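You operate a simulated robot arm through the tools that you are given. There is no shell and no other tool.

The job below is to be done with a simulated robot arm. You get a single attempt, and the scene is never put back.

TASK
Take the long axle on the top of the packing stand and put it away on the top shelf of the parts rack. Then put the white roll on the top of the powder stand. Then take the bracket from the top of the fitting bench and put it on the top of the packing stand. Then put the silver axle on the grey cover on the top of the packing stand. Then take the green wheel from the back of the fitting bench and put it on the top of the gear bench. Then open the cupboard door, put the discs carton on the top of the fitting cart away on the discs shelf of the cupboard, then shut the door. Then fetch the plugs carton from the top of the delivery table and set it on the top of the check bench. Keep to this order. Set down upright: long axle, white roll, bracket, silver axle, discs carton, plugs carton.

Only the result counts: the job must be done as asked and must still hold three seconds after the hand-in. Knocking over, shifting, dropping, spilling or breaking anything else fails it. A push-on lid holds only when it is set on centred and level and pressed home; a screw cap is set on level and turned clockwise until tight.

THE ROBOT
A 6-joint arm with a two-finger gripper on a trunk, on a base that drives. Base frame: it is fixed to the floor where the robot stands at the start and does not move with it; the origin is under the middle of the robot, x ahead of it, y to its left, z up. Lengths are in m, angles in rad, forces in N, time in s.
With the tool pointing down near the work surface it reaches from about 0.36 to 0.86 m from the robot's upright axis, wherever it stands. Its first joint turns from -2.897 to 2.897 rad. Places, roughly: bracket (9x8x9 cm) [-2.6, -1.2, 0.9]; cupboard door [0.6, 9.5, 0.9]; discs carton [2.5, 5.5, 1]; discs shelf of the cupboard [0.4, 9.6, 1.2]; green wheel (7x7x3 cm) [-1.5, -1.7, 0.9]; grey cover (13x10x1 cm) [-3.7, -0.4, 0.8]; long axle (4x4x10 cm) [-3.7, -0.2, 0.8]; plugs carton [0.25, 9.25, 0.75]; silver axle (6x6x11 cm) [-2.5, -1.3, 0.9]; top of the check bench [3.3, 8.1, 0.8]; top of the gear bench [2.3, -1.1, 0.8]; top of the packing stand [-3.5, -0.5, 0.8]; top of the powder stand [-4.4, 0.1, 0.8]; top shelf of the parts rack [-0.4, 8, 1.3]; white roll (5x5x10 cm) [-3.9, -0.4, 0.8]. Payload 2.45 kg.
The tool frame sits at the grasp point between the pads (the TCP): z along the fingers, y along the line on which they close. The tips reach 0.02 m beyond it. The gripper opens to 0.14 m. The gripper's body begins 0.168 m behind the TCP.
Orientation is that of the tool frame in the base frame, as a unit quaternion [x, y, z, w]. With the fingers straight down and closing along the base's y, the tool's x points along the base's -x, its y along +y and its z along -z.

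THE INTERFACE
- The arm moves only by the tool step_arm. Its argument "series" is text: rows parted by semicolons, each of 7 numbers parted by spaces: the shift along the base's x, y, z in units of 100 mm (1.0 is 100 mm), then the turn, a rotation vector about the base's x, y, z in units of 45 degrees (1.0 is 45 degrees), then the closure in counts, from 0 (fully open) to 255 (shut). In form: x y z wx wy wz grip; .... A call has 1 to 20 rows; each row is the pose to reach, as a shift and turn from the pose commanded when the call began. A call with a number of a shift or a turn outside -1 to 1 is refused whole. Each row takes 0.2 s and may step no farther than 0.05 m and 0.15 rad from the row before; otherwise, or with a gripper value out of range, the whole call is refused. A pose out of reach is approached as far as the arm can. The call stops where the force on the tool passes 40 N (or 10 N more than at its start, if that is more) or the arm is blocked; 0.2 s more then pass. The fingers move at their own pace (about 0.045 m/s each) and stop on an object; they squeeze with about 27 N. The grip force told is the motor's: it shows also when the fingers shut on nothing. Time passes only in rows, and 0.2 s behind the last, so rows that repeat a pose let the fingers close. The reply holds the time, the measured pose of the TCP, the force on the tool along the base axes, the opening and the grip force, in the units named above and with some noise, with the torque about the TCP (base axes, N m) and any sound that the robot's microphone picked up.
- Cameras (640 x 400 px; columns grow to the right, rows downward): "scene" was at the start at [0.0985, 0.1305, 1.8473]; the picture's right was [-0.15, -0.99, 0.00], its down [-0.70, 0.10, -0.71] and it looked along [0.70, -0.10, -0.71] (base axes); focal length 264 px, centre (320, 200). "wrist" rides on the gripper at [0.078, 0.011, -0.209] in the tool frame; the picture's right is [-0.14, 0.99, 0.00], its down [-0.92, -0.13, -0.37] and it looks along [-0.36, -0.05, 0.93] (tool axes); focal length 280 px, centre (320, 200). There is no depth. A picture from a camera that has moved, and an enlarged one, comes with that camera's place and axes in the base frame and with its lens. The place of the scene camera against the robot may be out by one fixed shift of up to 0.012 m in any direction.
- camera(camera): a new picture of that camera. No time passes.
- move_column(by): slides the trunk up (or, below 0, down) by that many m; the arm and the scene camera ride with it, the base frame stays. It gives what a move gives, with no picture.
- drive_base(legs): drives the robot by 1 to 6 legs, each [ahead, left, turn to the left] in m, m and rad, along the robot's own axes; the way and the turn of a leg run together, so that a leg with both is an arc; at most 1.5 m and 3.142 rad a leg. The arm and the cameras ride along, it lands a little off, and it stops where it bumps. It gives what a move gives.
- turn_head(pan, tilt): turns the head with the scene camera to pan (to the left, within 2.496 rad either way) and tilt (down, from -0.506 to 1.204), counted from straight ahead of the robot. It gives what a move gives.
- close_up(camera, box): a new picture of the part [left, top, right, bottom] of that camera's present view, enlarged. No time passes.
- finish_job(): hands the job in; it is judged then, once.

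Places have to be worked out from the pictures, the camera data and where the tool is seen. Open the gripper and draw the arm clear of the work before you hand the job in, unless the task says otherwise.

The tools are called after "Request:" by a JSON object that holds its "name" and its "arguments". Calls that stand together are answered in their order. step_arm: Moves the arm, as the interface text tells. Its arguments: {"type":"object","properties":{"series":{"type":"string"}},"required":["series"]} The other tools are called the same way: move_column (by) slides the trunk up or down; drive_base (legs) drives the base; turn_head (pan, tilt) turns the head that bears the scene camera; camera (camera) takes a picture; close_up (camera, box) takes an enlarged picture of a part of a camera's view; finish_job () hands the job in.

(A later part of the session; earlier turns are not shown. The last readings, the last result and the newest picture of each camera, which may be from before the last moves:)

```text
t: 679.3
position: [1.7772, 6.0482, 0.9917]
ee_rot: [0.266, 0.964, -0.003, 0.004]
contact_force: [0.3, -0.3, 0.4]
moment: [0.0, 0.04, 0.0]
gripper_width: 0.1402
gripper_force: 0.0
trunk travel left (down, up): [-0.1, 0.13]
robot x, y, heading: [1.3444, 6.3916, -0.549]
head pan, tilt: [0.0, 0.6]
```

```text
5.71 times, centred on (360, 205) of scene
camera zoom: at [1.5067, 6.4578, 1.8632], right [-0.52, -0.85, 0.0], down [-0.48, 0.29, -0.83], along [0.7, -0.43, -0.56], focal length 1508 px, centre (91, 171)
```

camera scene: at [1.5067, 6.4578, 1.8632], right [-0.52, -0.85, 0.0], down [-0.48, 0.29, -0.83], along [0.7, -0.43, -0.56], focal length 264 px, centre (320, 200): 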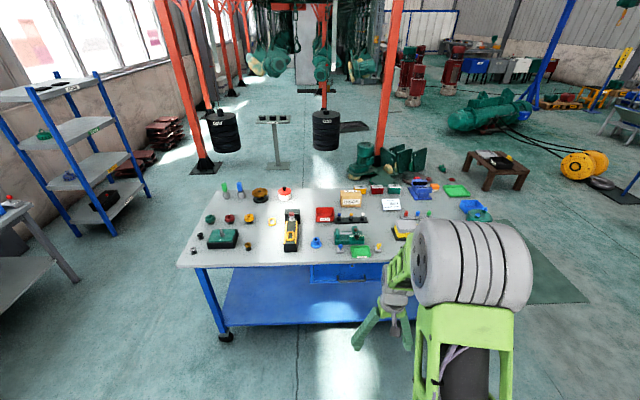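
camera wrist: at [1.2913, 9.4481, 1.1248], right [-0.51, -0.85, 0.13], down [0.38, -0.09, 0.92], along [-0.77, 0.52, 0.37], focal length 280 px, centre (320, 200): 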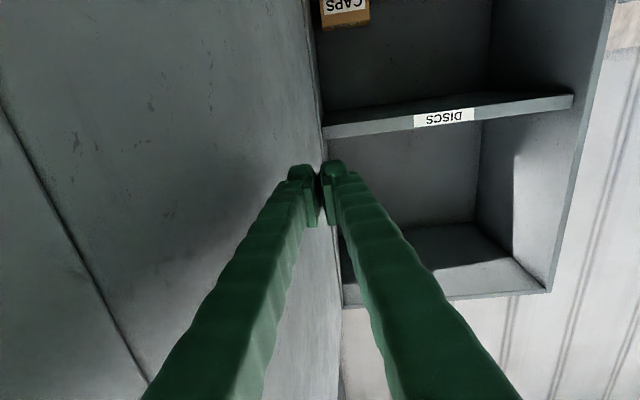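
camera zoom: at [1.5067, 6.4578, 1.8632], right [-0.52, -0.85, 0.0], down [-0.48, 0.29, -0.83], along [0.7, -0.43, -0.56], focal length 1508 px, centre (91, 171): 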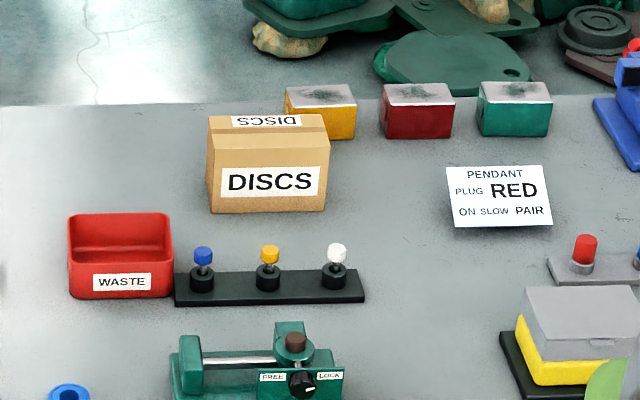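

The carton measures about 13×6×10 cm, so it must be gripped across its short side. That means approaching along the cart's length, from behind the cart. I'll drive around the cart's left end.

Request:
{"name": "drive_base", "arguments": {"legs": [[0, 0, 0.025], [0, 0.74, 0], [0, 0.73, 0], [1.1, 0, 0], [1.05, 0, 0]]}}

Request:
{"name": "turn_head", "arguments": {"pan": -1.5, "tilt": 0.5}}

Request:
{"name": "camera", "arguments": {"camera": "scene"}}

```text
t: 703.3
position: [4.3991, 6.2258, 0.9919]
ee_rot: [0.254, 0.967, -0.002, 0.002]
contact_force: [-0.4, 0.1, -0.1]
moment: [0.01, 0.02, -0.03]
gripper_width: 0.1399
gripper_force: 0.1
trunk travel left (down, up): [-0.1, 0.13]
robot x, y, heading: [3.9539, 6.5521, -0.525]
head pan, tilt: [0.0, 0.6]
```

```text
t: 704.9
position: [4.3984, 6.226, 0.9929]
ee_rot: [0.254, 0.967, -0.002, 0.004]
contact_force: [-0.4, -0.2, 0.1]
moment: [0.03, 0.03, -0.01]
gripper_width: 0.1399
gripper_force: 0.1
trunk travel left (down, up): [-0.1, 0.13]
robot x, y, heading: [3.9534, 6.5515, -0.521]
head pan, tilt: [-1.499, 0.499]
```

```text
taken
camera scene: at [4.0023, 6.5901, 1.8723], right [-0.9, 0.44, 0.0], down [0.21, 0.43, -0.88], along [-0.38, -0.79, -0.48], focal length 264 px, centre (320, 200)
```

scene: 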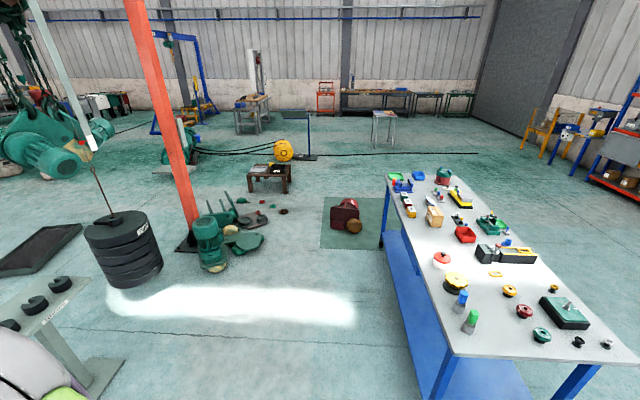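

The space behind the cart is clear, and the carton is confirmed near (2.62,5.535). I'll turn right along the cart's back and move forward beside it.

Request:
{"name": "drive_base", "arguments": {"legs": [[0, 0, -1.573], [0.5, 0, 0], [0.5, -0.06, 0]]}}

Request:
{"name": "turn_head", "arguments": {"pan": -0.8, "tilt": 0.7}}

Request:
{"name": "camera", "arguments": {"camera": "scene"}}

```text
t: 714.1
position: [3.1098, 5.2684, 0.9919]
ee_rot: [0.858, 0.513, -0.004, 0.0]
contact_force: [-0.6, 0.5, -1.8]
moment: [0.04, -0.04, 0.02]
gripper_width: 0.14
gripper_force: 0.0
trunk travel left (down, up): [-0.1, 0.13]
robot x, y, heading: [3.4305, 5.7246, -2.072]
head pan, tilt: [-1.499, 0.499]
```

```text
t: 715.2
position: [3.1102, 5.2703, 0.9924]
ee_rot: [0.858, 0.514, -0.005, 0.001]
contact_force: [0.3, 0.6, 0.4]
moment: [0.0, 0.0, 0.0]
gripper_width: 0.1399
gripper_force: 0.0
trunk travel left (down, up): [-0.1, 0.13]
robot x, y, heading: [3.4296, 5.7232, -2.075]
head pan, tilt: [-0.799, 0.7]
```

```text
taken
camera scene: at [3.4729, 5.6232, 1.8546], right [-0.26, 0.96, 0.0], down [0.62, 0.17, -0.77], along [-0.74, -0.2, -0.64], focal length 264 px, centre (320, 200)
```

scene: 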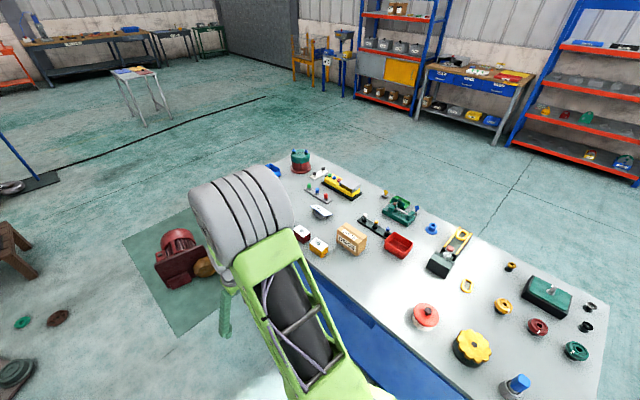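

Good position. I'll zoom in on the carton and its surroundings.

Request:
{"name": "close_up", "arguments": {"camera": "scene", "box": [280, 180, 460, 290]}}

```text
3.56 times, centred on (370, 235) of scene
camera zoom: at [3.4729, 5.6232, 1.8546], right [-0.26, 0.96, 0.0], down [0.62, 0.17, -0.77], along [-0.74, -0.2, -0.64], focal length 938 px, centre (142, 76)
```

zoom: 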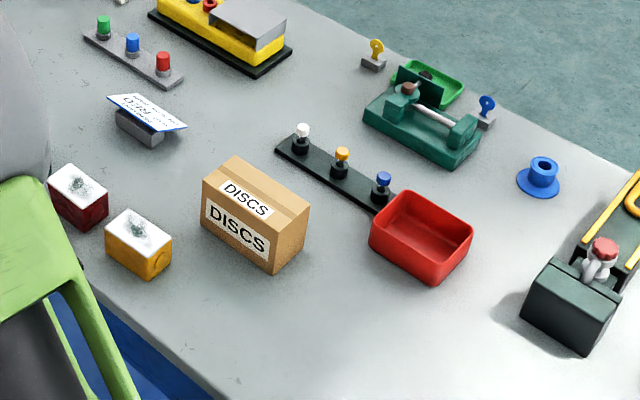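

The carton is about 12×7 cm, centred near (2.608,5.55), with its north end free. I'll raise the hand, bring it over the area just north of the carton, then tilt it about 65° pointing south along the carton.

Request:
{"name": "step_arm", "arguments": {"series": "0 0 0.4 0 0 0 0; 0 0 0.8 0 0 0 0; 0 0 1 0 0 0 0; -0.3 0.3 1 0 0 0 0; -0.6 0.6 1 0 0 0 0; -0.7 0.7 1 0 0 -0.04 0; -0.7 0.7 1 0 0 -0.04 0"}}

Request:
{"name": "step_arm", "arguments": {"series": "-0.33 0.33 0 0 0 0 0; -0.66 0.66 0 0 0 0 0; -0.99 0.99 0 0 0 0 0; -0.99 0.99 0 0 0 0 0"}}

Request:
{"name": "step_arm", "arguments": {"series": "-0.33 0.33 0 0 0 0 0; -0.66 0.66 0 0 0 0 0; -0.99 0.99 0 0 0 0 0; -0.99 0.99 0 0 0 0 0"}}

Request:
{"name": "step_arm", "arguments": {"series": "-0.33 0.33 0 0 0 0 0; -0.66 0.66 0 0 0 0 0; -0.99 0.99 0 0 0 0 0; -0.99 0.99 0 0 0 0 0"}}

Request:
{"name": "camera", "arguments": {"camera": "wrist"}}

```text
t: 716.8
position: [3.0413, 5.3413, 1.0916]
ee_rot: [0.866, 0.499, -0.004, 0.001]
contact_force: [-0.5, -0.2, 0.9]
moment: [-0.01, 0.01, 0.03]
gripper_width: 0.1403
gripper_force: 0.1
trunk travel left (down, up): [-0.1, 0.13]
robot x, y, heading: [3.4311, 5.7173, -2.079]
head pan, tilt: [-0.799, 0.7]
```

```text
t: 717.8
position: [2.9429, 5.4382, 1.0931]
ee_rot: [0.866, 0.499, -0.005, 0.001]
contact_force: [0.5, 0.1, -0.3]
moment: [0.01, 0.0, -0.02]
gripper_width: 0.1401
gripper_force: 0.1
trunk travel left (down, up): [-0.1, 0.13]
robot x, y, heading: [3.4286, 5.7215, -2.067]
head pan, tilt: [-0.799, 0.7]
```

```text
t: 718.8
position: [2.8441, 5.5381, 1.0942]
ee_rot: [0.866, 0.5, -0.005, 0.0]
contact_force: [1.4, -0.8, -0.8]
moment: [-0.01, -0.01, 0.03]
gripper_width: 0.1402
gripper_force: 0.0
trunk travel left (down, up): [-0.1, 0.13]
robot x, y, heading: [3.4262, 5.7184, -2.073]
head pan, tilt: [-0.799, 0.7]
```

```text
t: 719.8
position: [2.742, 5.6373, 1.0928]
ee_rot: [0.866, 0.499, -0.004, 0.001]
contact_force: [-0.2, -0.2, -0.5]
moment: [-0.05, 0.05, 0.0]
gripper_width: 0.1399
gripper_force: 0.0
trunk travel left (down, up): [-0.1, 0.13]
robot x, y, heading: [3.4279, 5.717, -2.076]
head pan, tilt: [-0.799, 0.7]
```

```text
taken
camera wrist: at [2.7925, 5.7006, 1.2999], right [0.79, -0.61, 0.0], down [-0.57, -0.73, 0.38], along [-0.23, -0.3, -0.93], focal length 280 px, centre (320, 200)
```

wrist: 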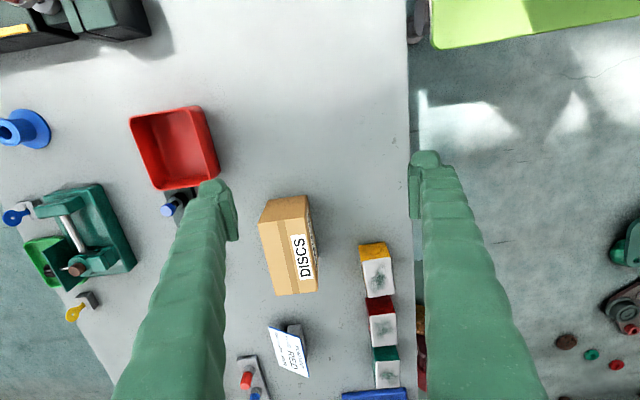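

From here the carton is 13.2×7.2 cm, centred at (2.608,5.535), with its long axis at 57°. I'll move to its north side, turn 3°, and tilt the tool.

Request:
{"name": "step_arm", "arguments": {"series": "-0.2 0.2 0 0 0 -0.035 0; -0.41 0.4 0 0 0 -0.067 0; -0.41 0.4 0 -0.134 0.087 -0.067 40; -0.41 0.4 0 -0.268 0.174 -0.067 73; -0.41 0.4 0 -0.403 0.261 -0.067 73; -0.41 0.4 0 -0.537 0.349 -0.067 73; -0.41 0.4 0 -0.671 0.436 -0.067 73; -0.41 0.4 0 -0.671 0.436 -0.067 73"}}

Request:
{"name": "camera", "arguments": {"camera": "wrist"}}

```text
t: 721.6
position: [2.7025, 5.6765, 1.093]
ee_rot: [0.836, 0.451, -0.28, 0.141]
contact_force: [-0.3, 0.2, 0.3]
moment: [0.02, -0.01, -0.01]
gripper_width: 0.1
gripper_force: 0.1
trunk travel left (down, up): [-0.1, 0.13]
robot x, y, heading: [3.4295, 5.7203, -2.075]
head pan, tilt: [-0.799, 0.7]
```

```text
taken
camera wrist: at [2.8162, 5.8262, 1.2124], right [0.77, -0.64, 0.06], down [-0.38, -0.37, 0.85], along [-0.52, -0.67, -0.53], focal length 280 px, centre (320, 200)
```

wrist: 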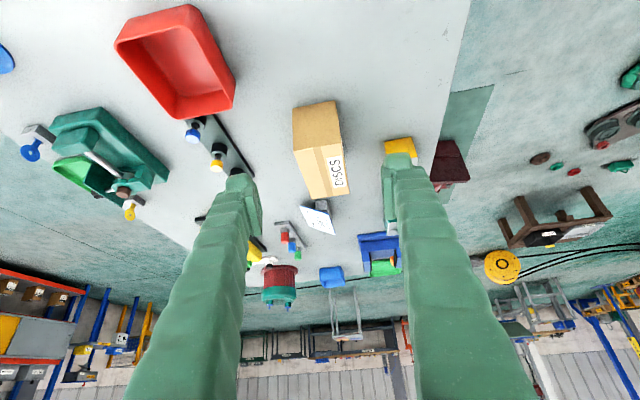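

On track. I'll complete the tilt to 65°.

Request:
{"name": "step_arm", "arguments": {"series": "0 0 0 -0.135 0.088 0 73; 0 0 0 -0.27 0.176 0 73; 0 0 0 -0.405 0.263 0 73; 0 0 0 -0.54 0.351 0 73; 0 0 0 -0.54 0.351 0 73"}}

Request:
{"name": "camera", "arguments": {"camera": "wrist"}}

```text
t: 722.8
position: [2.7004, 5.6775, 1.0929]
ee_rot: [0.74, 0.399, -0.48, 0.251]
contact_force: [-0.1, -1.0, 0.2]
moment: [-0.04, 0.0, -0.01]
gripper_width: 0.0999
gripper_force: 0.1
trunk travel left (down, up): [-0.1, 0.13]
robot x, y, heading: [3.4269, 5.7199, -2.07]
head pan, tilt: [-0.799, 0.7]
```

```text
taken
camera wrist: at [2.8354, 5.8552, 1.1066], right [0.79, -0.6, 0.11], down [-0.12, 0.03, 0.99], along [-0.6, -0.8, -0.05], focal length 280 px, centre (320, 200)
```

wrist: 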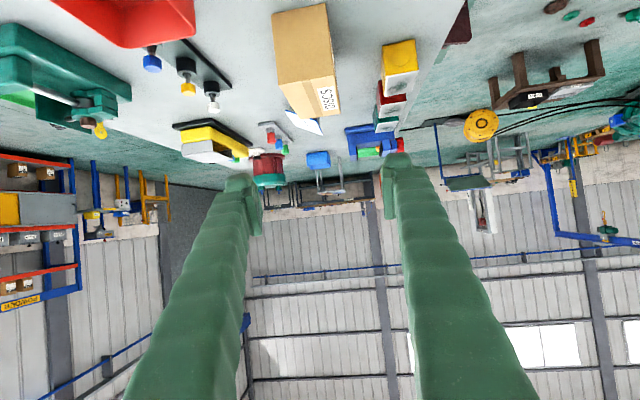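

Aligned along the carton. I'll lower the hand to z≈0.895 on the free north side and check.

Request:
{"name": "step_arm", "arguments": {"series": "0 0 -0.4 0 0 0 73; 0 0 -0.8 0 0 0 73; 0 0 -1 0 0 0 73; 0 0 -1 0 0 0 73"}}

Request:
{"name": "camera", "arguments": {"camera": "wrist"}}

Request:
{"name": "camera", "arguments": {"camera": "scene"}}

```text
t: 723.8
position: [2.7017, 5.6773, 0.9913]
ee_rot: [0.741, 0.399, -0.479, 0.251]
contact_force: [-0.4, 1.0, -0.2]
moment: [0.0, 0.01, 0.0]
gripper_width: 0.0998
gripper_force: 0.1
trunk travel left (down, up): [-0.1, 0.13]
robot x, y, heading: [3.4325, 5.7163, -2.071]
head pan, tilt: [-0.799, 0.7]
```

```text
taken
camera wrist: at [2.8355, 5.8553, 1.0056], right [0.79, -0.6, 0.11], down [-0.12, 0.03, 0.99], along [-0.6, -0.8, -0.05], focal length 280 px, centre (320, 200)
```

wrist: 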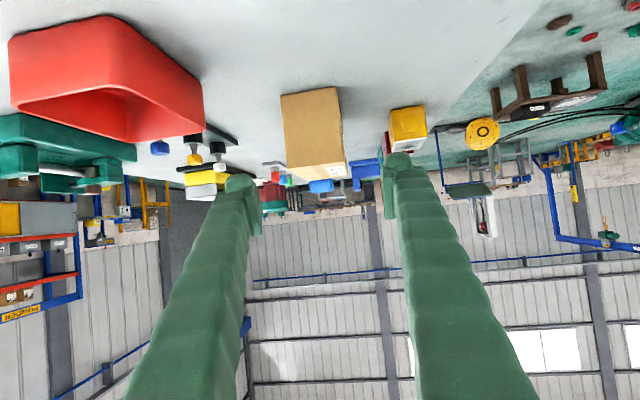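

```text
taken
camera scene: at [3.473, 5.6232, 1.8546], right [-0.27, 0.96, 0.0], down [0.62, 0.17, -0.76], along [-0.74, -0.2, -0.64], focal length 264 px, centre (320, 200)
```

scene: 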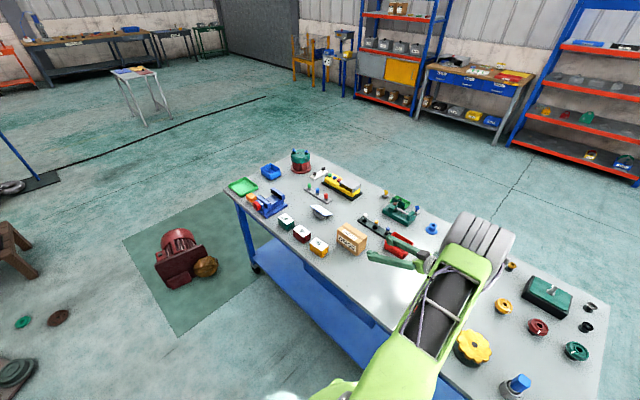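

The carton's end is centred between the fingers. I'll lower the remaining 9.6 cm.

Request:
{"name": "step_arm", "arguments": {"series": "0 0 -0.3 0 0 0 73; 0 0 -0.6 0 0 0 73; 0 0 -0.85 0 0 0 73; 0 0 -0.95 0 0 0 73; 0 0 -0.95 0 0 0 73"}}

Request:
{"name": "camera", "arguments": {"camera": "wrist"}}

Request:
{"name": "camera", "arguments": {"camera": "scene"}}

```text
t: 725.0
position: [2.7023, 5.676, 0.8953]
ee_rot: [0.741, 0.398, -0.48, 0.251]
contact_force: [-7.4, -1.6, 0.5]
moment: [0.1, -0.11, 1.08]
gripper_width: 0.0998
gripper_force: 0.1
trunk travel left (down, up): [-0.1, 0.13]
robot x, y, heading: [3.4252, 5.7223, -2.069]
head pan, tilt: [-0.799, 0.7]
heard: snap
```

```text
taken
camera wrist: at [2.8361, 5.8543, 0.9107], right [0.79, -0.6, 0.11], down [-0.12, 0.03, 0.99], along [-0.6, -0.8, -0.05], focal length 280 px, centre (320, 200)
```

wrist: 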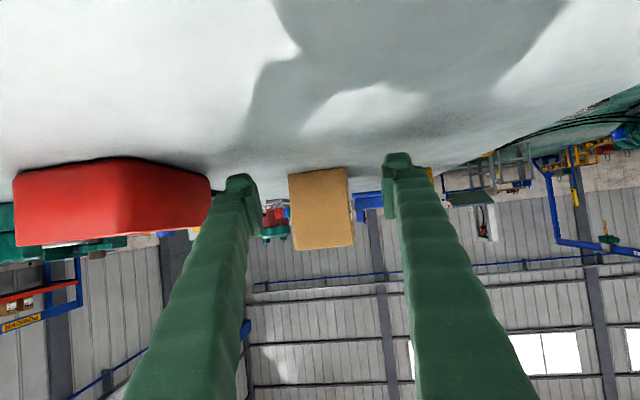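

```text
taken
camera scene: at [3.4719, 5.6229, 1.8545], right [-0.27, 0.96, 0.0], down [0.62, 0.17, -0.76], along [-0.74, -0.2, -0.64], focal length 264 px, centre (320, 200)
```

scene: 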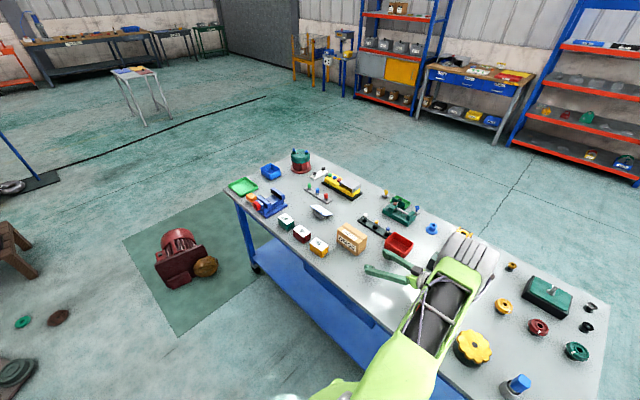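

I heard a snap and there's a side force on the tool, so part of the hand has touched something near the wrist. I'll zoom in before moving.

Request:
{"name": "close_up", "arguments": {"camera": "scene", "box": [360, 200, 540, 320]}}

```text
3.33 times, centred on (450, 260) of scene
camera zoom: at [3.4719, 5.6229, 1.8545], right [-0.27, 0.96, 0.0], down [0.62, 0.17, -0.76], along [-0.74, -0.2, -0.64], focal length 879 px, centre (-113, 0)
```

zoom: 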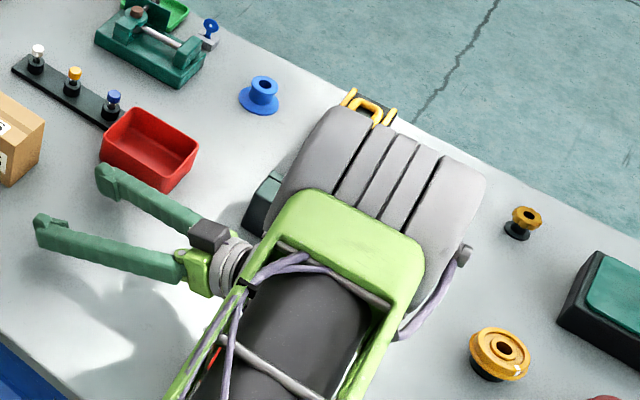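

The forearm has come down on the black clamp with the yellow handle. I'll raise straight back up right away and inspect it.

Request:
{"name": "step_arm", "arguments": {"series": "0 0 0.2 0 0 0 73; 0 0 0.5 0 0 0 73; 0 0 0.8 0 0 0 73; 0 0 1 0 0 0 73; 0 0 1 0 0 0 73"}}

Request:
{"name": "step_arm", "arguments": {"series": "0 0 0.4 0 0 0 73; 0 0 0.8 0 0 0 73; 0 0 1 0 0 0 73; 0 0 1 0 0 0 73"}}

Request:
{"name": "close_up", "arguments": {"camera": "scene", "box": [360, 200, 540, 320]}}

```text
t: 726.2
position: [2.7038, 5.6761, 0.9972]
ee_rot: [0.741, 0.399, -0.479, 0.251]
contact_force: [-0.8, -0.6, -0.3]
moment: [0.02, 0.01, -0.02]
gripper_width: 0.1
gripper_force: 0.0
trunk travel left (down, up): [-0.1, 0.13]
robot x, y, heading: [3.4279, 5.7187, -2.072]
head pan, tilt: [-0.799, 0.7]
```

```text
t: 727.2
position: [2.7031, 5.6772, 1.0987]
ee_rot: [0.741, 0.398, -0.478, 0.25]
contact_force: [-0.1, -0.1, 0.2]
moment: [0.02, 0.01, 0.05]
gripper_width: 0.1
gripper_force: 0.2
trunk travel left (down, up): [-0.1, 0.13]
robot x, y, heading: [3.4279, 5.7194, -2.073]
head pan, tilt: [-0.799, 0.7]
```

```text
3.33 times, centred on (450, 260) of scene
camera zoom: at [3.473, 5.6232, 1.8545], right [-0.27, 0.96, 0.0], down [0.62, 0.17, -0.76], along [-0.74, -0.2, -0.64], focal length 879 px, centre (-113, 0)
```

zoom: 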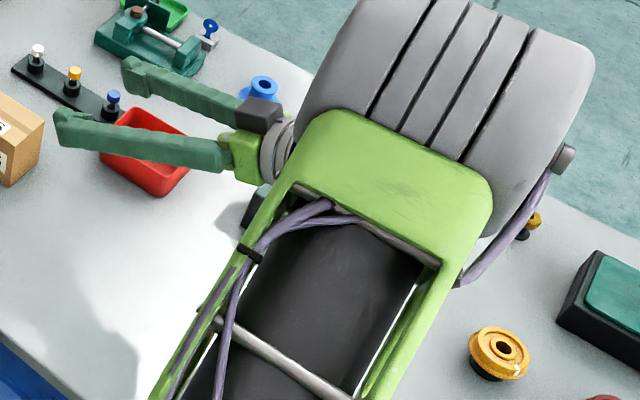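

Now I'll strafe the base away from the cart to see the clamp clearly.

Request:
{"name": "drive_base", "arguments": {"legs": [[0, 0.5, 0]]}}

Request:
{"name": "turn_head", "arguments": {"pan": -1.2, "tilt": 0.6}}

Request:
{"name": "camera", "arguments": {"camera": "scene"}}

```text
t: 732.1
position: [3.1443, 5.4339, 1.0969]
ee_rot: [0.741, 0.4, -0.478, 0.251]
contact_force: [-0.4, 0.0, 0.9]
moment: [-0.03, 0.04, 0.02]
gripper_width: 0.0999
gripper_force: 0.1
trunk travel left (down, up): [-0.1, 0.13]
robot x, y, heading: [3.8686, 5.4792, -2.072]
head pan, tilt: [-0.799, 0.7]
```

```text
t: 733.0
position: [3.1438, 5.434, 1.0972]
ee_rot: [0.741, 0.399, -0.478, 0.251]
contact_force: [0.0, 0.4, -0.2]
moment: [-0.02, -0.01, 0.04]
gripper_width: 0.1001
gripper_force: 0.0
trunk travel left (down, up): [-0.1, 0.13]
robot x, y, heading: [3.8734, 5.4786, -2.067]
head pan, tilt: [-1.201, 0.6]
```

```text
taken
camera scene: at [3.9079, 5.4163, 1.8632], right [0.13, 0.99, 0.0], down [0.56, -0.07, -0.82], along [-0.82, 0.11, -0.57], focal length 264 px, centre (320, 200)
```

scene: 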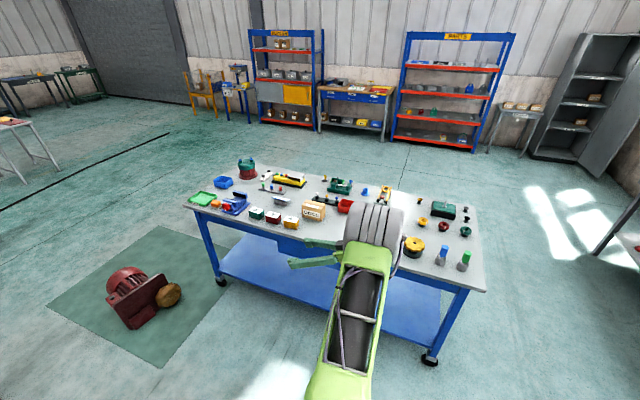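

The arm still hides it. I'll drive forward 0.5 m so the line of sight opens.

Request:
{"name": "drive_base", "arguments": {"legs": [[0.45, 0.1, 0]]}}

Request:
{"name": "camera", "arguments": {"camera": "scene"}}

Request:
{"name": "turn_head", "arguments": {"pan": -1.6, "tilt": 0.5}}

Request:
{"name": "camera", "arguments": {"camera": "scene"}}

```text
t: 735.8
position: [3.0104, 4.9878, 1.0979]
ee_rot: [0.742, 0.397, -0.48, 0.249]
contact_force: [0.0, -0.8, -0.3]
moment: [0.03, -0.03, -0.02]
gripper_width: 0.1
gripper_force: 0.1
trunk travel left (down, up): [-0.1, 0.13]
robot x, y, heading: [3.7357, 5.028, -2.078]
head pan, tilt: [-1.201, 0.6]
```

```text
taken
camera scene: at [3.7747, 4.9665, 1.8632], right [0.13, 0.99, 0.0], down [0.56, -0.08, -0.83], along [-0.82, 0.11, -0.56], focal length 264 px, centre (320, 200)
```

scene: 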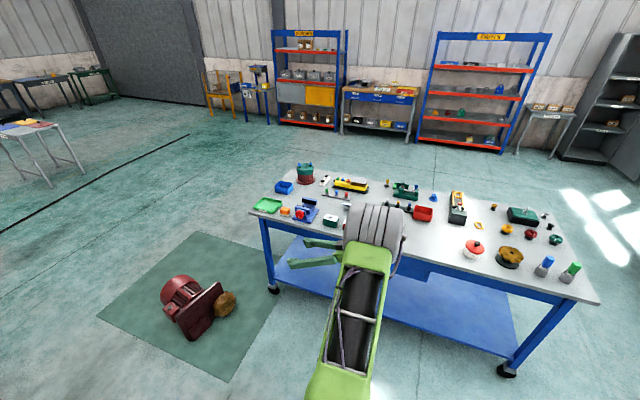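

```text
t: 736.6
position: [3.0112, 4.9882, 1.0984]
ee_rot: [0.742, 0.397, -0.479, 0.249]
contact_force: [-0.1, 0.0, -0.2]
moment: [0.01, 0.0, -0.02]
gripper_width: 0.0999
gripper_force: 0.0
trunk travel left (down, up): [-0.1, 0.13]
robot x, y, heading: [3.7346, 5.0319, -2.075]
head pan, tilt: [-1.6, 0.499]
```

```text
taken
camera scene: at [3.7842, 5.0016, 1.8723], right [0.51, 0.86, 0.0], down [0.41, -0.24, -0.88], along [-0.76, 0.45, -0.48], focal length 264 px, centre (320, 200)
```

scene: 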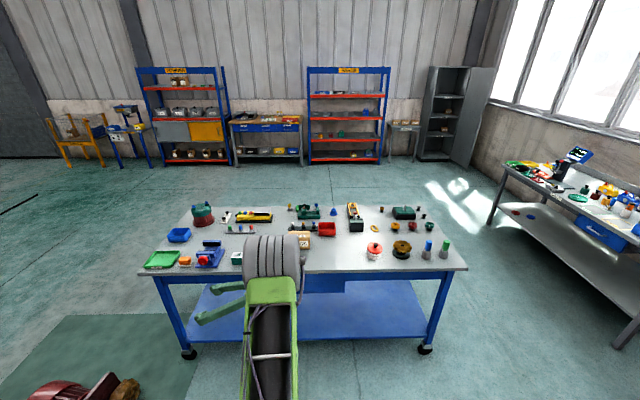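

Request:
{"name": "close_up", "arguments": {"camera": "scene", "box": [280, 190, 460, 280]}}

```text
3.56 times, centred on (370, 235) of scene
camera zoom: at [3.7842, 5.0016, 1.8723], right [0.51, 0.86, 0.0], down [0.41, -0.24, -0.88], along [-0.76, 0.45, -0.48], focal length 938 px, centre (142, 76)
```

zoom: 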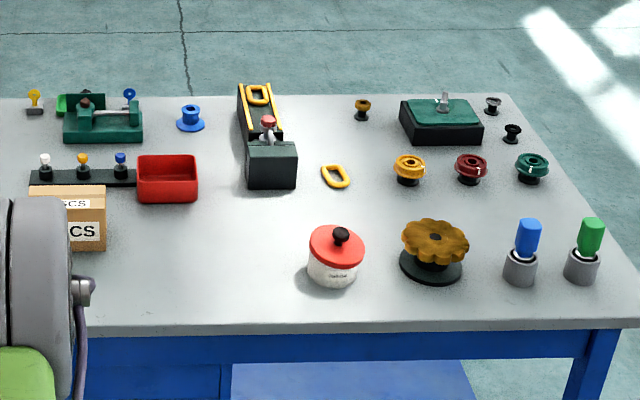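

Nothing looks displaced: the clamp, the rings and the red-lidded tin are where they were, and the tin's position computes the same before and after. I'll look closer at the tin and the clamp.

Request:
{"name": "close_up", "arguments": {"camera": "scene", "box": [340, 205, 430, 275]}}

```text
5.71 times, centred on (385, 240) of scene
camera zoom: at [3.7842, 5.0016, 1.8723], right [0.51, 0.86, 0.0], down [0.41, -0.24, -0.88], along [-0.76, 0.45, -0.48], focal length 1508 px, centre (-51, -29)
```

zoom: 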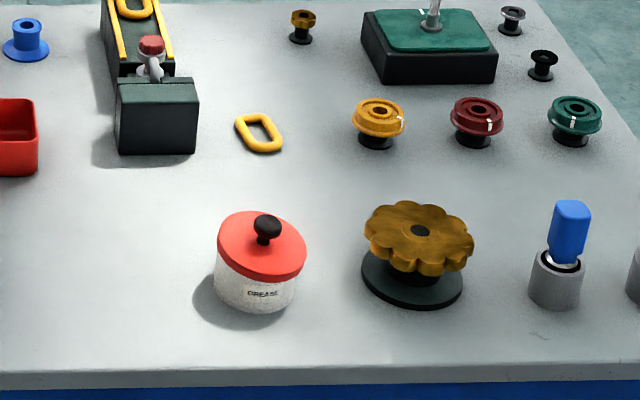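

The grease tin's lid has been knocked askew by the forearm, so I must set it right again. First I'll bring the tool back to straight down here in free space.

Request:
{"name": "step_arm", "arguments": {"series": "0 0 0 0.132 -0.09 0 73; 0 0 0 0.265 -0.18 0 73; 0 0 0 0.397 -0.269 0 73; 0 0 0 0.53 -0.359 0 73; 0 0 0 0.662 -0.448 0 73; 0 0 0 0.662 -0.448 0 73"}}

Request:
{"name": "step_arm", "arguments": {"series": "0 0 0 0.133 -0.09 0 73; 0 0 0 0.267 -0.18 0 73; 0 0 0 0.4 -0.271 0 73; 0 0 0 0.533 -0.361 0 73; 0 0 0 0.533 -0.361 0 73"}}

```text
t: 738.0
position: [3.0118, 4.9884, 1.0966]
ee_rot: [0.852, 0.458, -0.225, 0.116]
contact_force: [0.9, 0.3, 0.3]
moment: [0.0, 0.0, 0.01]
gripper_width: 0.1002
gripper_force: 0.1
trunk travel left (down, up): [-0.1, 0.13]
robot x, y, heading: [3.7353, 5.0273, -2.074]
head pan, tilt: [-1.6, 0.499]
```

```text
t: 739.2
position: [3.0098, 4.9876, 1.0973]
ee_rot: [0.881, 0.473, -0.004, 0.0]
contact_force: [-0.2, -0.4, -0.5]
moment: [0.0, -0.01, -0.01]
gripper_width: 0.0999
gripper_force: 0.1
trunk travel left (down, up): [-0.1, 0.13]
robot x, y, heading: [3.7384, 5.0303, -2.073]
head pan, tilt: [-1.6, 0.499]
```

Tool is straight down. I'll drive back and to the right, so the raised hand comes over the grease tin, and look at its lid from above.

Request:
{"name": "drive_base", "arguments": {"legs": [[-0.735, 0, 0], [0, -0.45, 0]]}}

Request:
{"name": "camera", "arguments": {"camera": "wrist"}}

Request:
{"name": "turn_head", "arguments": {"pan": -1.2, "tilt": 0.8}}

Request:
{"name": "camera", "arguments": {"camera": "scene"}}

```text
t: 747.3
position: [2.9835, 5.8465, 1.097]
ee_rot: [0.878, 0.478, -0.005, 0.0]
contact_force: [0.3, 0.0, 0.3]
moment: [-0.01, -0.01, -0.01]
gripper_width: 0.1
gripper_force: 0.0
trunk travel left (down, up): [-0.1, 0.13]
robot x, y, heading: [3.7077, 5.8945, -2.066]
head pan, tilt: [-1.6, 0.499]
```

```text
taken
camera wrist: at [3.0369, 5.9077, 1.3044], right [0.76, -0.65, 0.0], down [-0.6, -0.7, 0.38], along [-0.25, -0.28, -0.93], focal length 280 px, centre (320, 200)
```

wrist: 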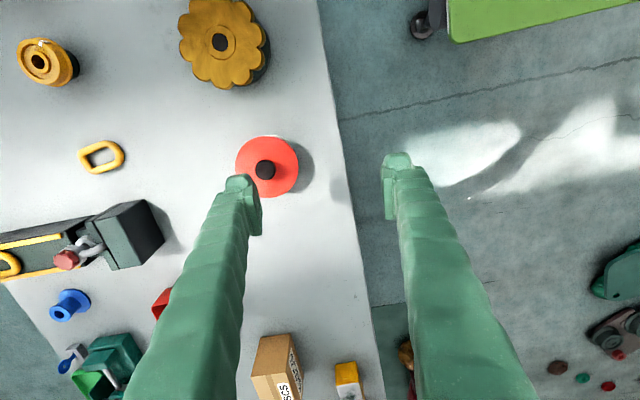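

```text
t: 748.2
position: [2.9832, 5.8468, 1.0976]
ee_rot: [0.879, 0.478, -0.005, 0.0]
contact_force: [-1.0, 0.9, 0.8]
moment: [0.01, 0.0, -0.01]
gripper_width: 0.1001
gripper_force: 0.0
trunk travel left (down, up): [-0.1, 0.13]
robot x, y, heading: [3.7098, 5.898, -2.065]
head pan, tilt: [-1.201, 0.799]
```

```text
taken
camera scene: at [3.7556, 5.8328, 1.8464], right [0.12, 0.99, 0.0], down [0.71, -0.09, -0.7], along [-0.69, 0.09, -0.72], focal length 264 px, centre (320, 200)
```

scene: 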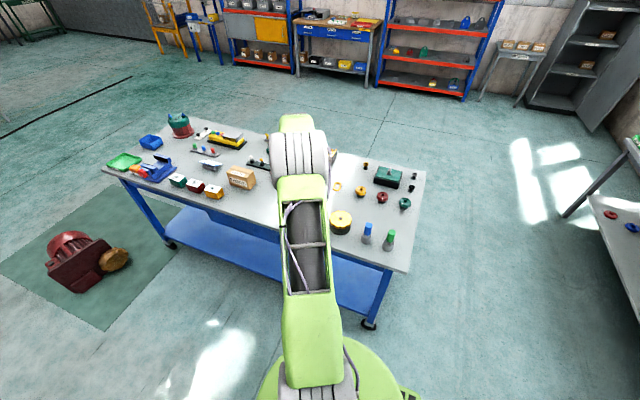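

From above the lid covers the tin with a thin white crescent showing. I'll zoom in.

Request:
{"name": "close_up", "arguments": {"camera": "wrist", "box": [220, 120, 320, 210]}}

```text
4.44 times, centred on (270, 165) of wrist
camera zoom: at [3.0371, 5.9076, 1.3045], right [0.76, -0.65, 0.0], down [-0.6, -0.7, 0.38], along [-0.25, -0.28, -0.93], focal length 1246 px, centre (542, 356)
```

zoom: 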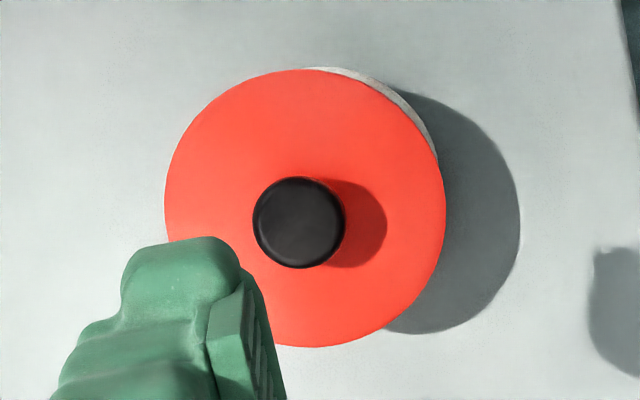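

The lid looks nearly seated. I'll move the wrist camera directly above the tin, to judge whether the lid is centred and level.

Request:
{"name": "step_arm", "arguments": {"series": "-0.35 -0.14 0 0 0 0 73; -0.7 -0.28 0 0 0 0 73; -1 -0.4 0 0 0 0 73; -1 -0.4 0 0 0 0 73"}}

Request:
{"name": "close_up", "arguments": {"camera": "wrist", "box": [260, 30, 380, 140]}}

Request:
{"name": "camera", "arguments": {"camera": "wrist"}}

```text
t: 749.2
position: [2.883, 5.806, 1.096]
ee_rot: [0.878, 0.478, -0.005, 0.001]
contact_force: [-0.5, 0.4, -0.2]
moment: [0.02, 0.0, -0.03]
gripper_width: 0.1003
gripper_force: 0.0
trunk travel left (down, up): [-0.1, 0.13]
robot x, y, heading: [3.7112, 5.8958, -2.068]
head pan, tilt: [-1.201, 0.799]
```

```text
3.64 times, centred on (320, 85) of wrist
camera zoom: at [2.9362, 5.8678, 1.3029], right [0.76, -0.65, 0.0], down [-0.61, -0.7, 0.38], along [-0.25, -0.28, -0.93], focal length 1020 px, centre (320, 618)
```

zoom: 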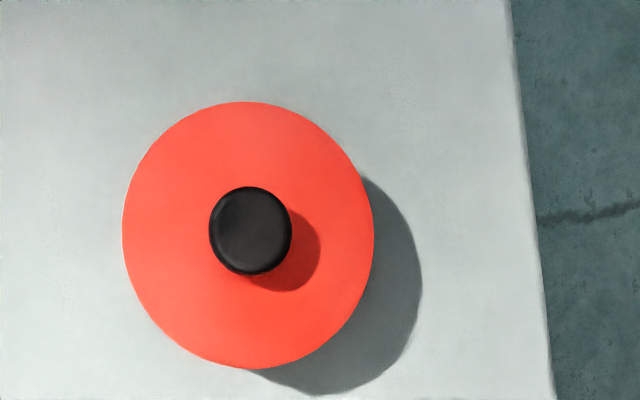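

```text
taken
camera wrist: at [2.9362, 5.8678, 1.3029], right [0.76, -0.65, 0.0], down [-0.61, -0.7, 0.38], along [-0.25, -0.28, -0.93], focal length 280 px, centre (320, 200)
```

wrist: 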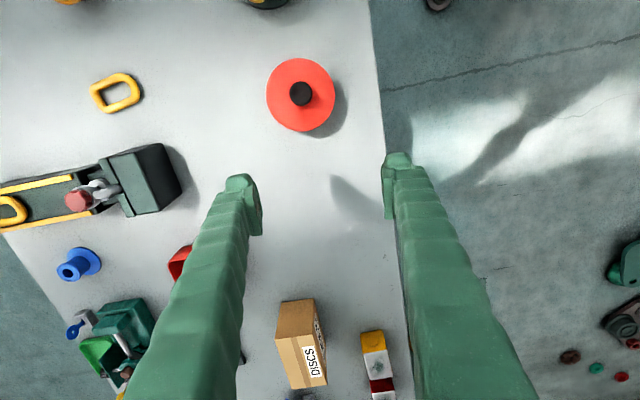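

The tin is at (2.910,5.878), and the lid's west side is raised by a few degrees. I'll close the fingers and press that raised side down gently from above.

Request:
{"name": "step_arm", "arguments": {"series": "0 0.35 0 0 0 0 160; 0 0.72 0 0 0 0 255; 0 0.72 0 0 0 0 255; 0 0.72 0 0 0 0 255; 0 0.72 -0.4 0 0 0 255; 0 0.72 -0.8 0 0 0 255; 0 0.72 -1 0 0 0 255; 0 0.72 -1 0 0 0 255"}}

Request:
{"name": "camera", "arguments": {"camera": "wrist"}}

```text
t: 751.0
position: [2.8838, 5.8799, 0.9968]
ee_rot: [0.878, 0.478, -0.005, 0.001]
contact_force: [0.2, -1.5, 0.2]
moment: [-0.06, -0.01, 0.02]
gripper_width: 0.0
gripper_force: 27.2
trunk travel left (down, up): [-0.1, 0.13]
robot x, y, heading: [3.7132, 5.8944, -2.068]
head pan, tilt: [-1.201, 0.799]
```

```text
taken
camera wrist: at [2.9373, 5.9395, 1.2037], right [0.76, -0.65, 0.0], down [-0.6, -0.7, 0.38], along [-0.25, -0.28, -0.93], focal length 280 px, centre (320, 200)
```

wrist: 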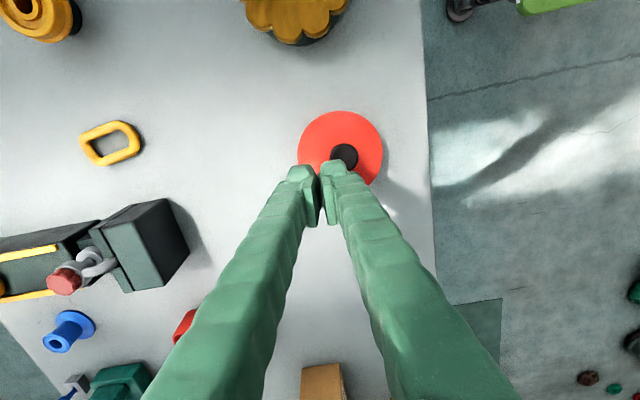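

The fingertips are over the raised west side. I'll lower slowly to press.

Request:
{"name": "step_arm", "arguments": {"series": "0 0 -0.2 0 0 0 255; 0 0 -0.4 0 0 0 255; 0 0 -0.48 0 0 0 255; 0 0 -0.52 0 0 0 255; 0 0 -0.55 0 0 0 255; 0 0 -0.55 0 0 0 255"}}

Request:
{"name": "step_arm", "arguments": {"series": "0 0 -0.03 0 0 0 255; 0 0 -0.06 0 0 0 255; 0 0 -0.09 0 0 0 255; 0 0 -0.12 0 0 0 255; 0 0 -0.15 0 0 0 255; 0 0 -0.15 0 0 0 255"}}

```text
t: 751.8
position: [2.8802, 5.8814, 0.959]
ee_rot: [0.879, 0.477, -0.011, -0.005]
contact_force: [1.8, -0.6, 13.3]
moment: [-0.1, -0.33, -0.01]
gripper_width: 0.0
gripper_force: 27.2
trunk travel left (down, up): [-0.1, 0.13]
robot x, y, heading: [3.7083, 5.8941, -2.07]
head pan, tilt: [-1.201, 0.799]
stopped in row 4: the force on the tool passed its limit at 42 N (the readings are from after the stop); the commanded pose is now the measured one
```

```text
t: 752.5
position: [2.8782, 5.8811, 0.9587]
ee_rot: [0.879, 0.477, -0.015, -0.008]
contact_force: [8.3, -0.2, 20.2]
moment: [-0.18, -0.42, 0.04]
gripper_width: 0.0
gripper_force: 27.3
trunk travel left (down, up): [-0.1, 0.13]
robot x, y, heading: [3.7087, 5.896, -2.067]
head pan, tilt: [-1.201, 0.799]
stopped in row 3: the force on the tool passed its limit at 42 N (the readings are from after the stop); the commanded pose is now the measured one
```

The lid took 42 N twice without giving or sounding. I'll raise and look at it again.

Request:
{"name": "step_arm", "arguments": {"series": "0 0 0.3 0 0 0 255; 0 0 0.7 0 0 0 255; 0 0 1 0 0 0 255; 0 0 1 0 0 0 255"}}

Request:
{"name": "close_up", "arguments": {"camera": "wrist", "box": [270, 90, 410, 210]}}

```text
t: 753.5
position: [2.877, 5.8782, 1.054]
ee_rot: [0.879, 0.477, -0.013, -0.006]
contact_force: [0.5, 0.0, 0.0]
moment: [0.01, -0.02, 0.0]
gripper_width: 0.0
gripper_force: 27.6
trunk travel left (down, up): [-0.1, 0.13]
robot x, y, heading: [3.7061, 5.898, -2.069]
head pan, tilt: [-1.201, 0.799]
```

```text
3.33 times, centred on (340, 150) of wrist
camera zoom: at [2.9347, 5.9395, 1.2593], right [0.76, -0.65, -0.02], down [-0.6, -0.7, 0.39], along [-0.27, -0.28, -0.92], focal length 935 px, centre (253, 367)
```

zoom: 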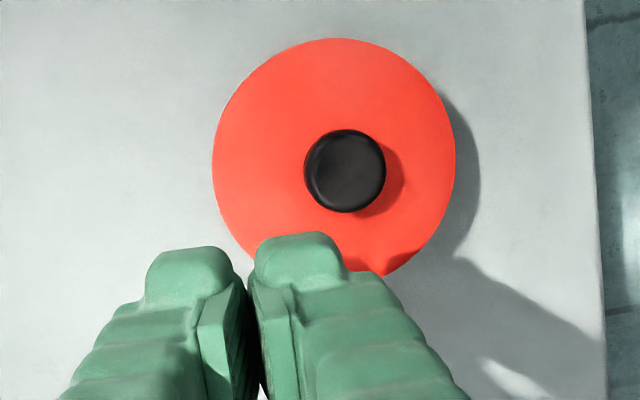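

The lid still leans slightly. I'll centre over its knob, correct the tool's small tilt, and press straight down on the middle with gradually rising force.

Request:
{"name": "step_arm", "arguments": {"series": "0.18 0.015 0 0.001 -0.018 0 255; 0.36 0.03 0 0.002 -0.036 0 255; 0.36 0.03 -0.3 0.002 -0.036 0 255; 0.36 0.03 -0.55 0.002 -0.036 0 255; 0.36 0.03 -0.55 0.002 -0.036 0 255"}}

Request:
{"name": "camera", "arguments": {"camera": "wrist"}}

```text
t: 754.7
position: [2.9111, 5.883, 0.9998]
ee_rot: [0.879, 0.478, -0.001, 0.0]
contact_force: [0.6, 1.0, 0.6]
moment: [0.02, -0.01, -0.01]
gripper_width: 0.0
gripper_force: 26.8
trunk travel left (down, up): [-0.1, 0.13]
robot x, y, heading: [3.7111, 5.8979, -2.065]
head pan, tilt: [-1.201, 0.799]
```

```text
taken
camera wrist: at [2.9631, 5.9424, 1.2074], right [0.76, -0.65, 0.0], down [-0.61, -0.7, 0.37], along [-0.24, -0.28, -0.93], focal length 280 px, centre (320, 200)
```

wrist: 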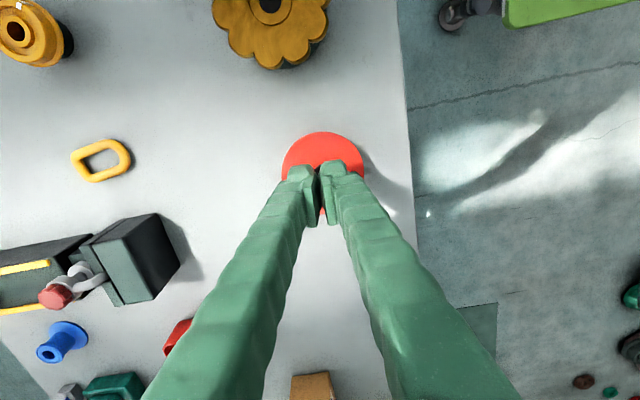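

Centred over the knob. I'll press down in 2 mm steps.

Request:
{"name": "step_arm", "arguments": {"series": "0 0 -0.05 0 0 0 255; 0 0 -0.1 0 0 0 255; 0 0 -0.13 0 0 0 255; 0 0 -0.16 0 0 0 255; 0 0 -0.18 0 0 0 255; 0 0 -0.2 0 0 0 255; 0 0 -0.22 0 0 0 255; 0 0 -0.24 0 0 0 255; 0 0 -0.26 0 0 0 255; 0 0 -0.28 0 0 0 255; 0 0 -0.3 0 0 0 255; 0 0 -0.32 0 0 0 255"}}

```text
t: 757.3
position: [2.9118, 5.8828, 0.9673]
ee_rot: [0.879, 0.477, -0.001, 0.001]
contact_force: [-0.7, 0.3, 4.3]
moment: [-0.03, 0.04, -0.01]
gripper_width: 0.0
gripper_force: 27.6
trunk travel left (down, up): [-0.1, 0.13]
robot x, y, heading: [3.71, 5.8975, -2.067]
head pan, tilt: [-1.201, 0.799]
```

Just touching at 0.967. I'll press on in 1 mm steps.

Request:
{"name": "step_arm", "arguments": {"series": "0 0 -0.01 0 0 0 255; 0 0 -0.02 0 0 0 255; 0 0 -0.03 0 0 0 255; 0 0 -0.04 0 0 0 255; 0 0 -0.05 0 0 0 255; 0 0 -0.06 0 0 0 255; 0 0 -0.06 0 0 0 255"}}

```text
t: 758.7
position: [2.9084, 5.884, 0.9661]
ee_rot: [0.879, 0.478, -0.006, -0.003]
contact_force: [-2.4, 1.5, 11.2]
moment: [-0.14, 0.0, -0.09]
gripper_width: 0.0065
gripper_force: 26.1
trunk travel left (down, up): [-0.1, 0.13]
robot x, y, heading: [3.7095, 5.8916, -2.067]
head pan, tilt: [-1.201, 0.799]
stopped in row 6: the force on the tool passed its limit at 41 N (the readings are from after the stop); the commanded pose is now the measured one
```

No give at the centre either. To judge the level properly I'll touch the east side gently and compare its height with the west side, where contact came at TCP 0.959.

Request:
{"name": "step_arm", "arguments": {"series": "0 0 0.2 0 0 0 255; 0 0 0.35 0 0 0 255; 0.2 -0.03 0.35 0.003 -0.012 0 255; 0.31 -0.03 0.35 0.006 -0.02 0 255; 0.31 -0.03 0.1 0.006 -0.02 0 255; 0.31 -0.03 0 0.006 -0.02 0 255; 0.31 -0.03 0 0.006 -0.02 0 255"}}

Request:
{"name": "step_arm", "arguments": {"series": "0 0 -0.015 0 0 0 255; 0 0 -0.03 0 0 0 255; 0 0 -0.045 0 0 0 255; 0 0 -0.06 0 0 0 255; 0 0 -0.06 0 0 0 255"}}

```text
t: 760.3
position: [2.9424, 5.8795, 0.9641]
ee_rot: [0.878, 0.478, 0.005, 0.001]
contact_force: [0.5, -0.4, -0.9]
moment: [0.0, 0.03, -0.02]
gripper_width: 0.0001
gripper_force: 27.0
trunk travel left (down, up): [-0.1, 0.13]
robot x, y, heading: [3.7064, 5.8926, -2.062]
head pan, tilt: [-1.201, 0.799]
```

```text
t: 761.5
position: [2.9408, 5.8787, 0.9631]
ee_rot: [0.878, 0.478, 0.003, 0.0]
contact_force: [5.0, -3.1, 27.4]
moment: [-0.14, 0.48, 0.09]
gripper_width: 0.0001
gripper_force: 27.0
trunk travel left (down, up): [-0.1, 0.13]
robot x, y, heading: [3.7096, 5.8969, -2.064]
head pan, tilt: [-1.201, 0.799]
```

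These touches may have been on the knob's edge. I'll probe farther out on the lid itself: first east, at 4 cm from the centre.

Request:
{"name": "step_arm", "arguments": {"series": "0 0 0.15 0 0 0 255; 0.06 0 0.15 0 0 0 255; 0.12 0 0.1 0 0 0 255; 0.12 0 0 0 0 0 255; 0.12 0 -0.05 0 0 0 255; 0.12 0 -0.05 0 0 0 255"}}

Request:
{"name": "step_arm", "arguments": {"series": "0 0 -0.03 0 0 0 255; 0 0 -0.06 0 0 0 255; 0 0 -0.09 0 0 0 255; 0 0 -0.12 0 0 0 255; 0 0 -0.15 0 0 0 255; 0 0 -0.15 0 0 0 255"}}

```text
t: 762.9
position: [2.9535, 5.88, 0.953]
ee_rot: [0.879, 0.477, 0.005, 0.001]
contact_force: [0.1, -0.7, 0.7]
moment: [-0.03, -0.05, -0.02]
gripper_width: 0.0001
gripper_force: 27.0
trunk travel left (down, up): [-0.1, 0.13]
robot x, y, heading: [3.7082, 5.8958, -2.064]
head pan, tilt: [-1.201, 0.799]
```

```text
t: 764.3
position: [2.9537, 5.8795, 0.9389]
ee_rot: [0.879, 0.477, 0.006, 0.001]
contact_force: [0.2, 0.0, -0.9]
moment: [0.0, 0.0, -0.01]
gripper_width: 0.0
gripper_force: 26.9
trunk travel left (down, up): [-0.1, 0.13]
robot x, y, heading: [3.7072, 5.8979, -2.063]
head pan, tilt: [-1.201, 0.799]
```

No contact at 0.939 here, so the earlier touches were on the knob. I'll continue down gently.

Request:
{"name": "step_arm", "arguments": {"series": "0 0 -0.03 0 0 0 255; 0 0 -0.06 0 0 0 255; 0 0 -0.09 0 0 0 255; 0 0 -0.12 0 0 0 255; 0 0 -0.12 0 0 0 255"}}

```text
t: 765.2
position: [2.9512, 5.8795, 0.9357]
ee_rot: [0.879, 0.478, 0.001, -0.002]
contact_force: [5.6, -2.5, 16.5]
moment: [0.0, 0.1, 0.01]
gripper_width: 0.0002
gripper_force: 27.5
trunk travel left (down, up): [-0.1, 0.13]
robot x, y, heading: [3.7105, 5.8934, -2.071]
head pan, tilt: [-1.201, 0.799]
heard: snap
stopped in row 4: the force on the tool passed its limit at 43 N (the readings are from after the stop); the commanded pose is now the measured one
```

A snap again as the east side was pressed. I'll raise and look at the lid.

Request:
{"name": "step_arm", "arguments": {"series": "0 0 0.3 0 0 0 255; 0 0 0.7 0 0 0 255; 0 0 1 0 0 0 255; -0.4 -0.1 1 0 0 0 255; -0.7 -0.4 1 0 0 0 255; -0.7 -0.75 1 0 0 0 255; -0.7 -0.75 1 0 0 0 255"}}

Request:
{"name": "camera", "arguments": {"camera": "wrist"}}

Request:
{"name": "close_up", "arguments": {"camera": "wrist", "box": [250, 20, 390, 130]}}

```text
t: 766.8
position: [2.8805, 5.8048, 1.0305]
ee_rot: [0.879, 0.477, 0.003, 0.0]
contact_force: [-0.4, -0.3, 0.8]
moment: [-0.03, 0.02, -0.02]
gripper_width: 0.0
gripper_force: 27.4
trunk travel left (down, up): [-0.1, 0.13]
robot x, y, heading: [3.7071, 5.8976, -2.069]
head pan, tilt: [-1.201, 0.799]
```

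```text
taken
camera wrist: at [2.9313, 5.8642, 1.2395], right [0.76, -0.65, 0.0], down [-0.61, -0.7, 0.36], along [-0.24, -0.28, -0.93], focal length 280 px, centre (320, 200)
```

wrist: 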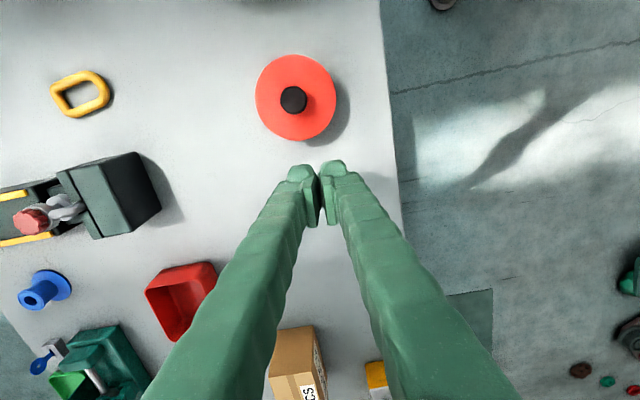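

```text
3.64 times, centred on (320, 75) of wrist
camera zoom: at [2.9313, 5.8642, 1.2395], right [0.76, -0.65, 0.0], down [-0.61, -0.7, 0.36], along [-0.24, -0.28, -0.93], focal length 1020 px, centre (320, 654)
```

zoom: 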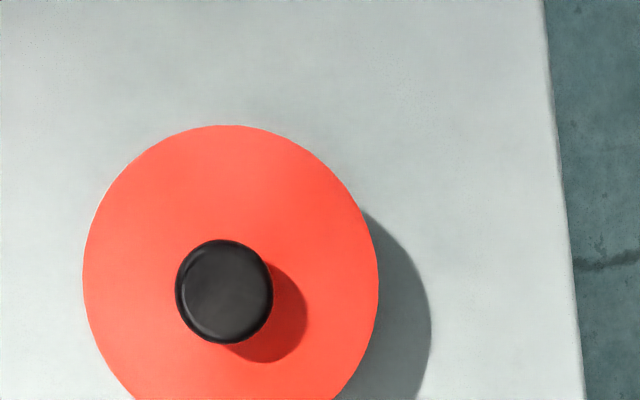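

I'll take a closer view covering the whole lid.

Request:
{"name": "close_up", "arguments": {"camera": "wrist", "box": [230, 40, 360, 150]}}

```text
3.64 times, centred on (295, 95) of wrist
camera zoom: at [2.9313, 5.8642, 1.2395], right [0.76, -0.65, 0.0], down [-0.61, -0.7, 0.36], along [-0.24, -0.28, -0.93], focal length 1020 px, centre (411, 582)
```

zoom: 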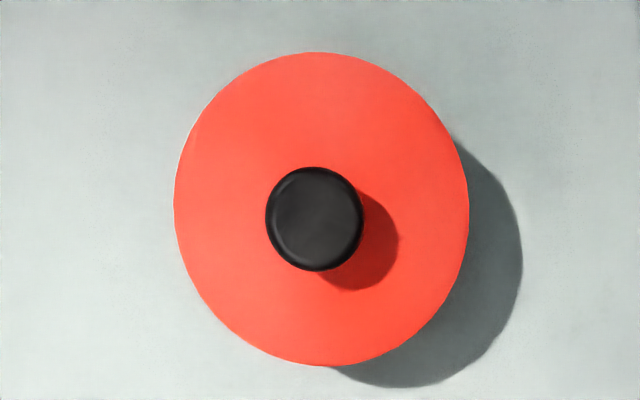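

Correcting for perspective, the lid is now level within about 2°. Before, it leaned about 8°. I'll verify by touching the west rim at the same distance and comparing the height.

Request:
{"name": "step_arm", "arguments": {"series": "0 0.3 0 0 0 0 255; -0.08 0.6 0 0 0 0 255; -0.08 0.75 0 0 0 0 255; -0.08 0.75 -0.4 0 0 0 255; -0.08 0.75 -0.75 0 0 0 255; -0.08 0.75 -0.85 0 0 0 255; -0.08 0.75 -0.85 0 0 0 255"}}

Request:
{"name": "step_arm", "arguments": {"series": "0 0 -0.03 0 0 0 255; 0 0 -0.06 0 0 0 255; 0 0 -0.08 0 0 0 255; 0 0 -0.1 0 0 0 255; 0 0 -0.11 0 0 0 255; 0 0 -0.12 0 0 0 255; 0 0 -0.13 0 0 0 255; 0 0 -0.14 0 0 0 255; 0 0 -0.14 0 0 0 255"}}

```text
t: 768.2
position: [2.8717, 5.881, 0.9554]
ee_rot: [0.878, 0.478, -0.002, -0.003]
contact_force: [-2.1, 0.8, 11.8]
moment: [0.23, 0.06, 0.05]
gripper_width: 0.0
gripper_force: 26.2
out of reach, approached as far as the arm can: row 2, 3, 5, 6, 7
trunk travel left (down, up): [-0.1, 0.13]
robot x, y, heading: [3.7098, 5.8931, -2.066]
head pan, tilt: [-1.201, 0.799]
stopped in row 7: the force on the tool passed its limit at 46 N (the readings are from after the stop); the commanded pose is now the measured one
```

```text
t: 769.4
position: [2.871, 5.8803, 0.953]
ee_rot: [0.879, 0.477, -0.005, -0.006]
contact_force: [6.4, 0.9, 13.2]
moment: [-0.02, -0.45, 0.03]
gripper_width: 0.0001
gripper_force: 27.0
trunk travel left (down, up): [-0.1, 0.13]
robot x, y, heading: [3.7066, 5.8979, -2.061]
head pan, tilt: [-1.201, 0.799]
stopped in row 5: the force on the tool passed its limit at 42 N (the readings are from after the stop); the commanded pose is now the measured one
```

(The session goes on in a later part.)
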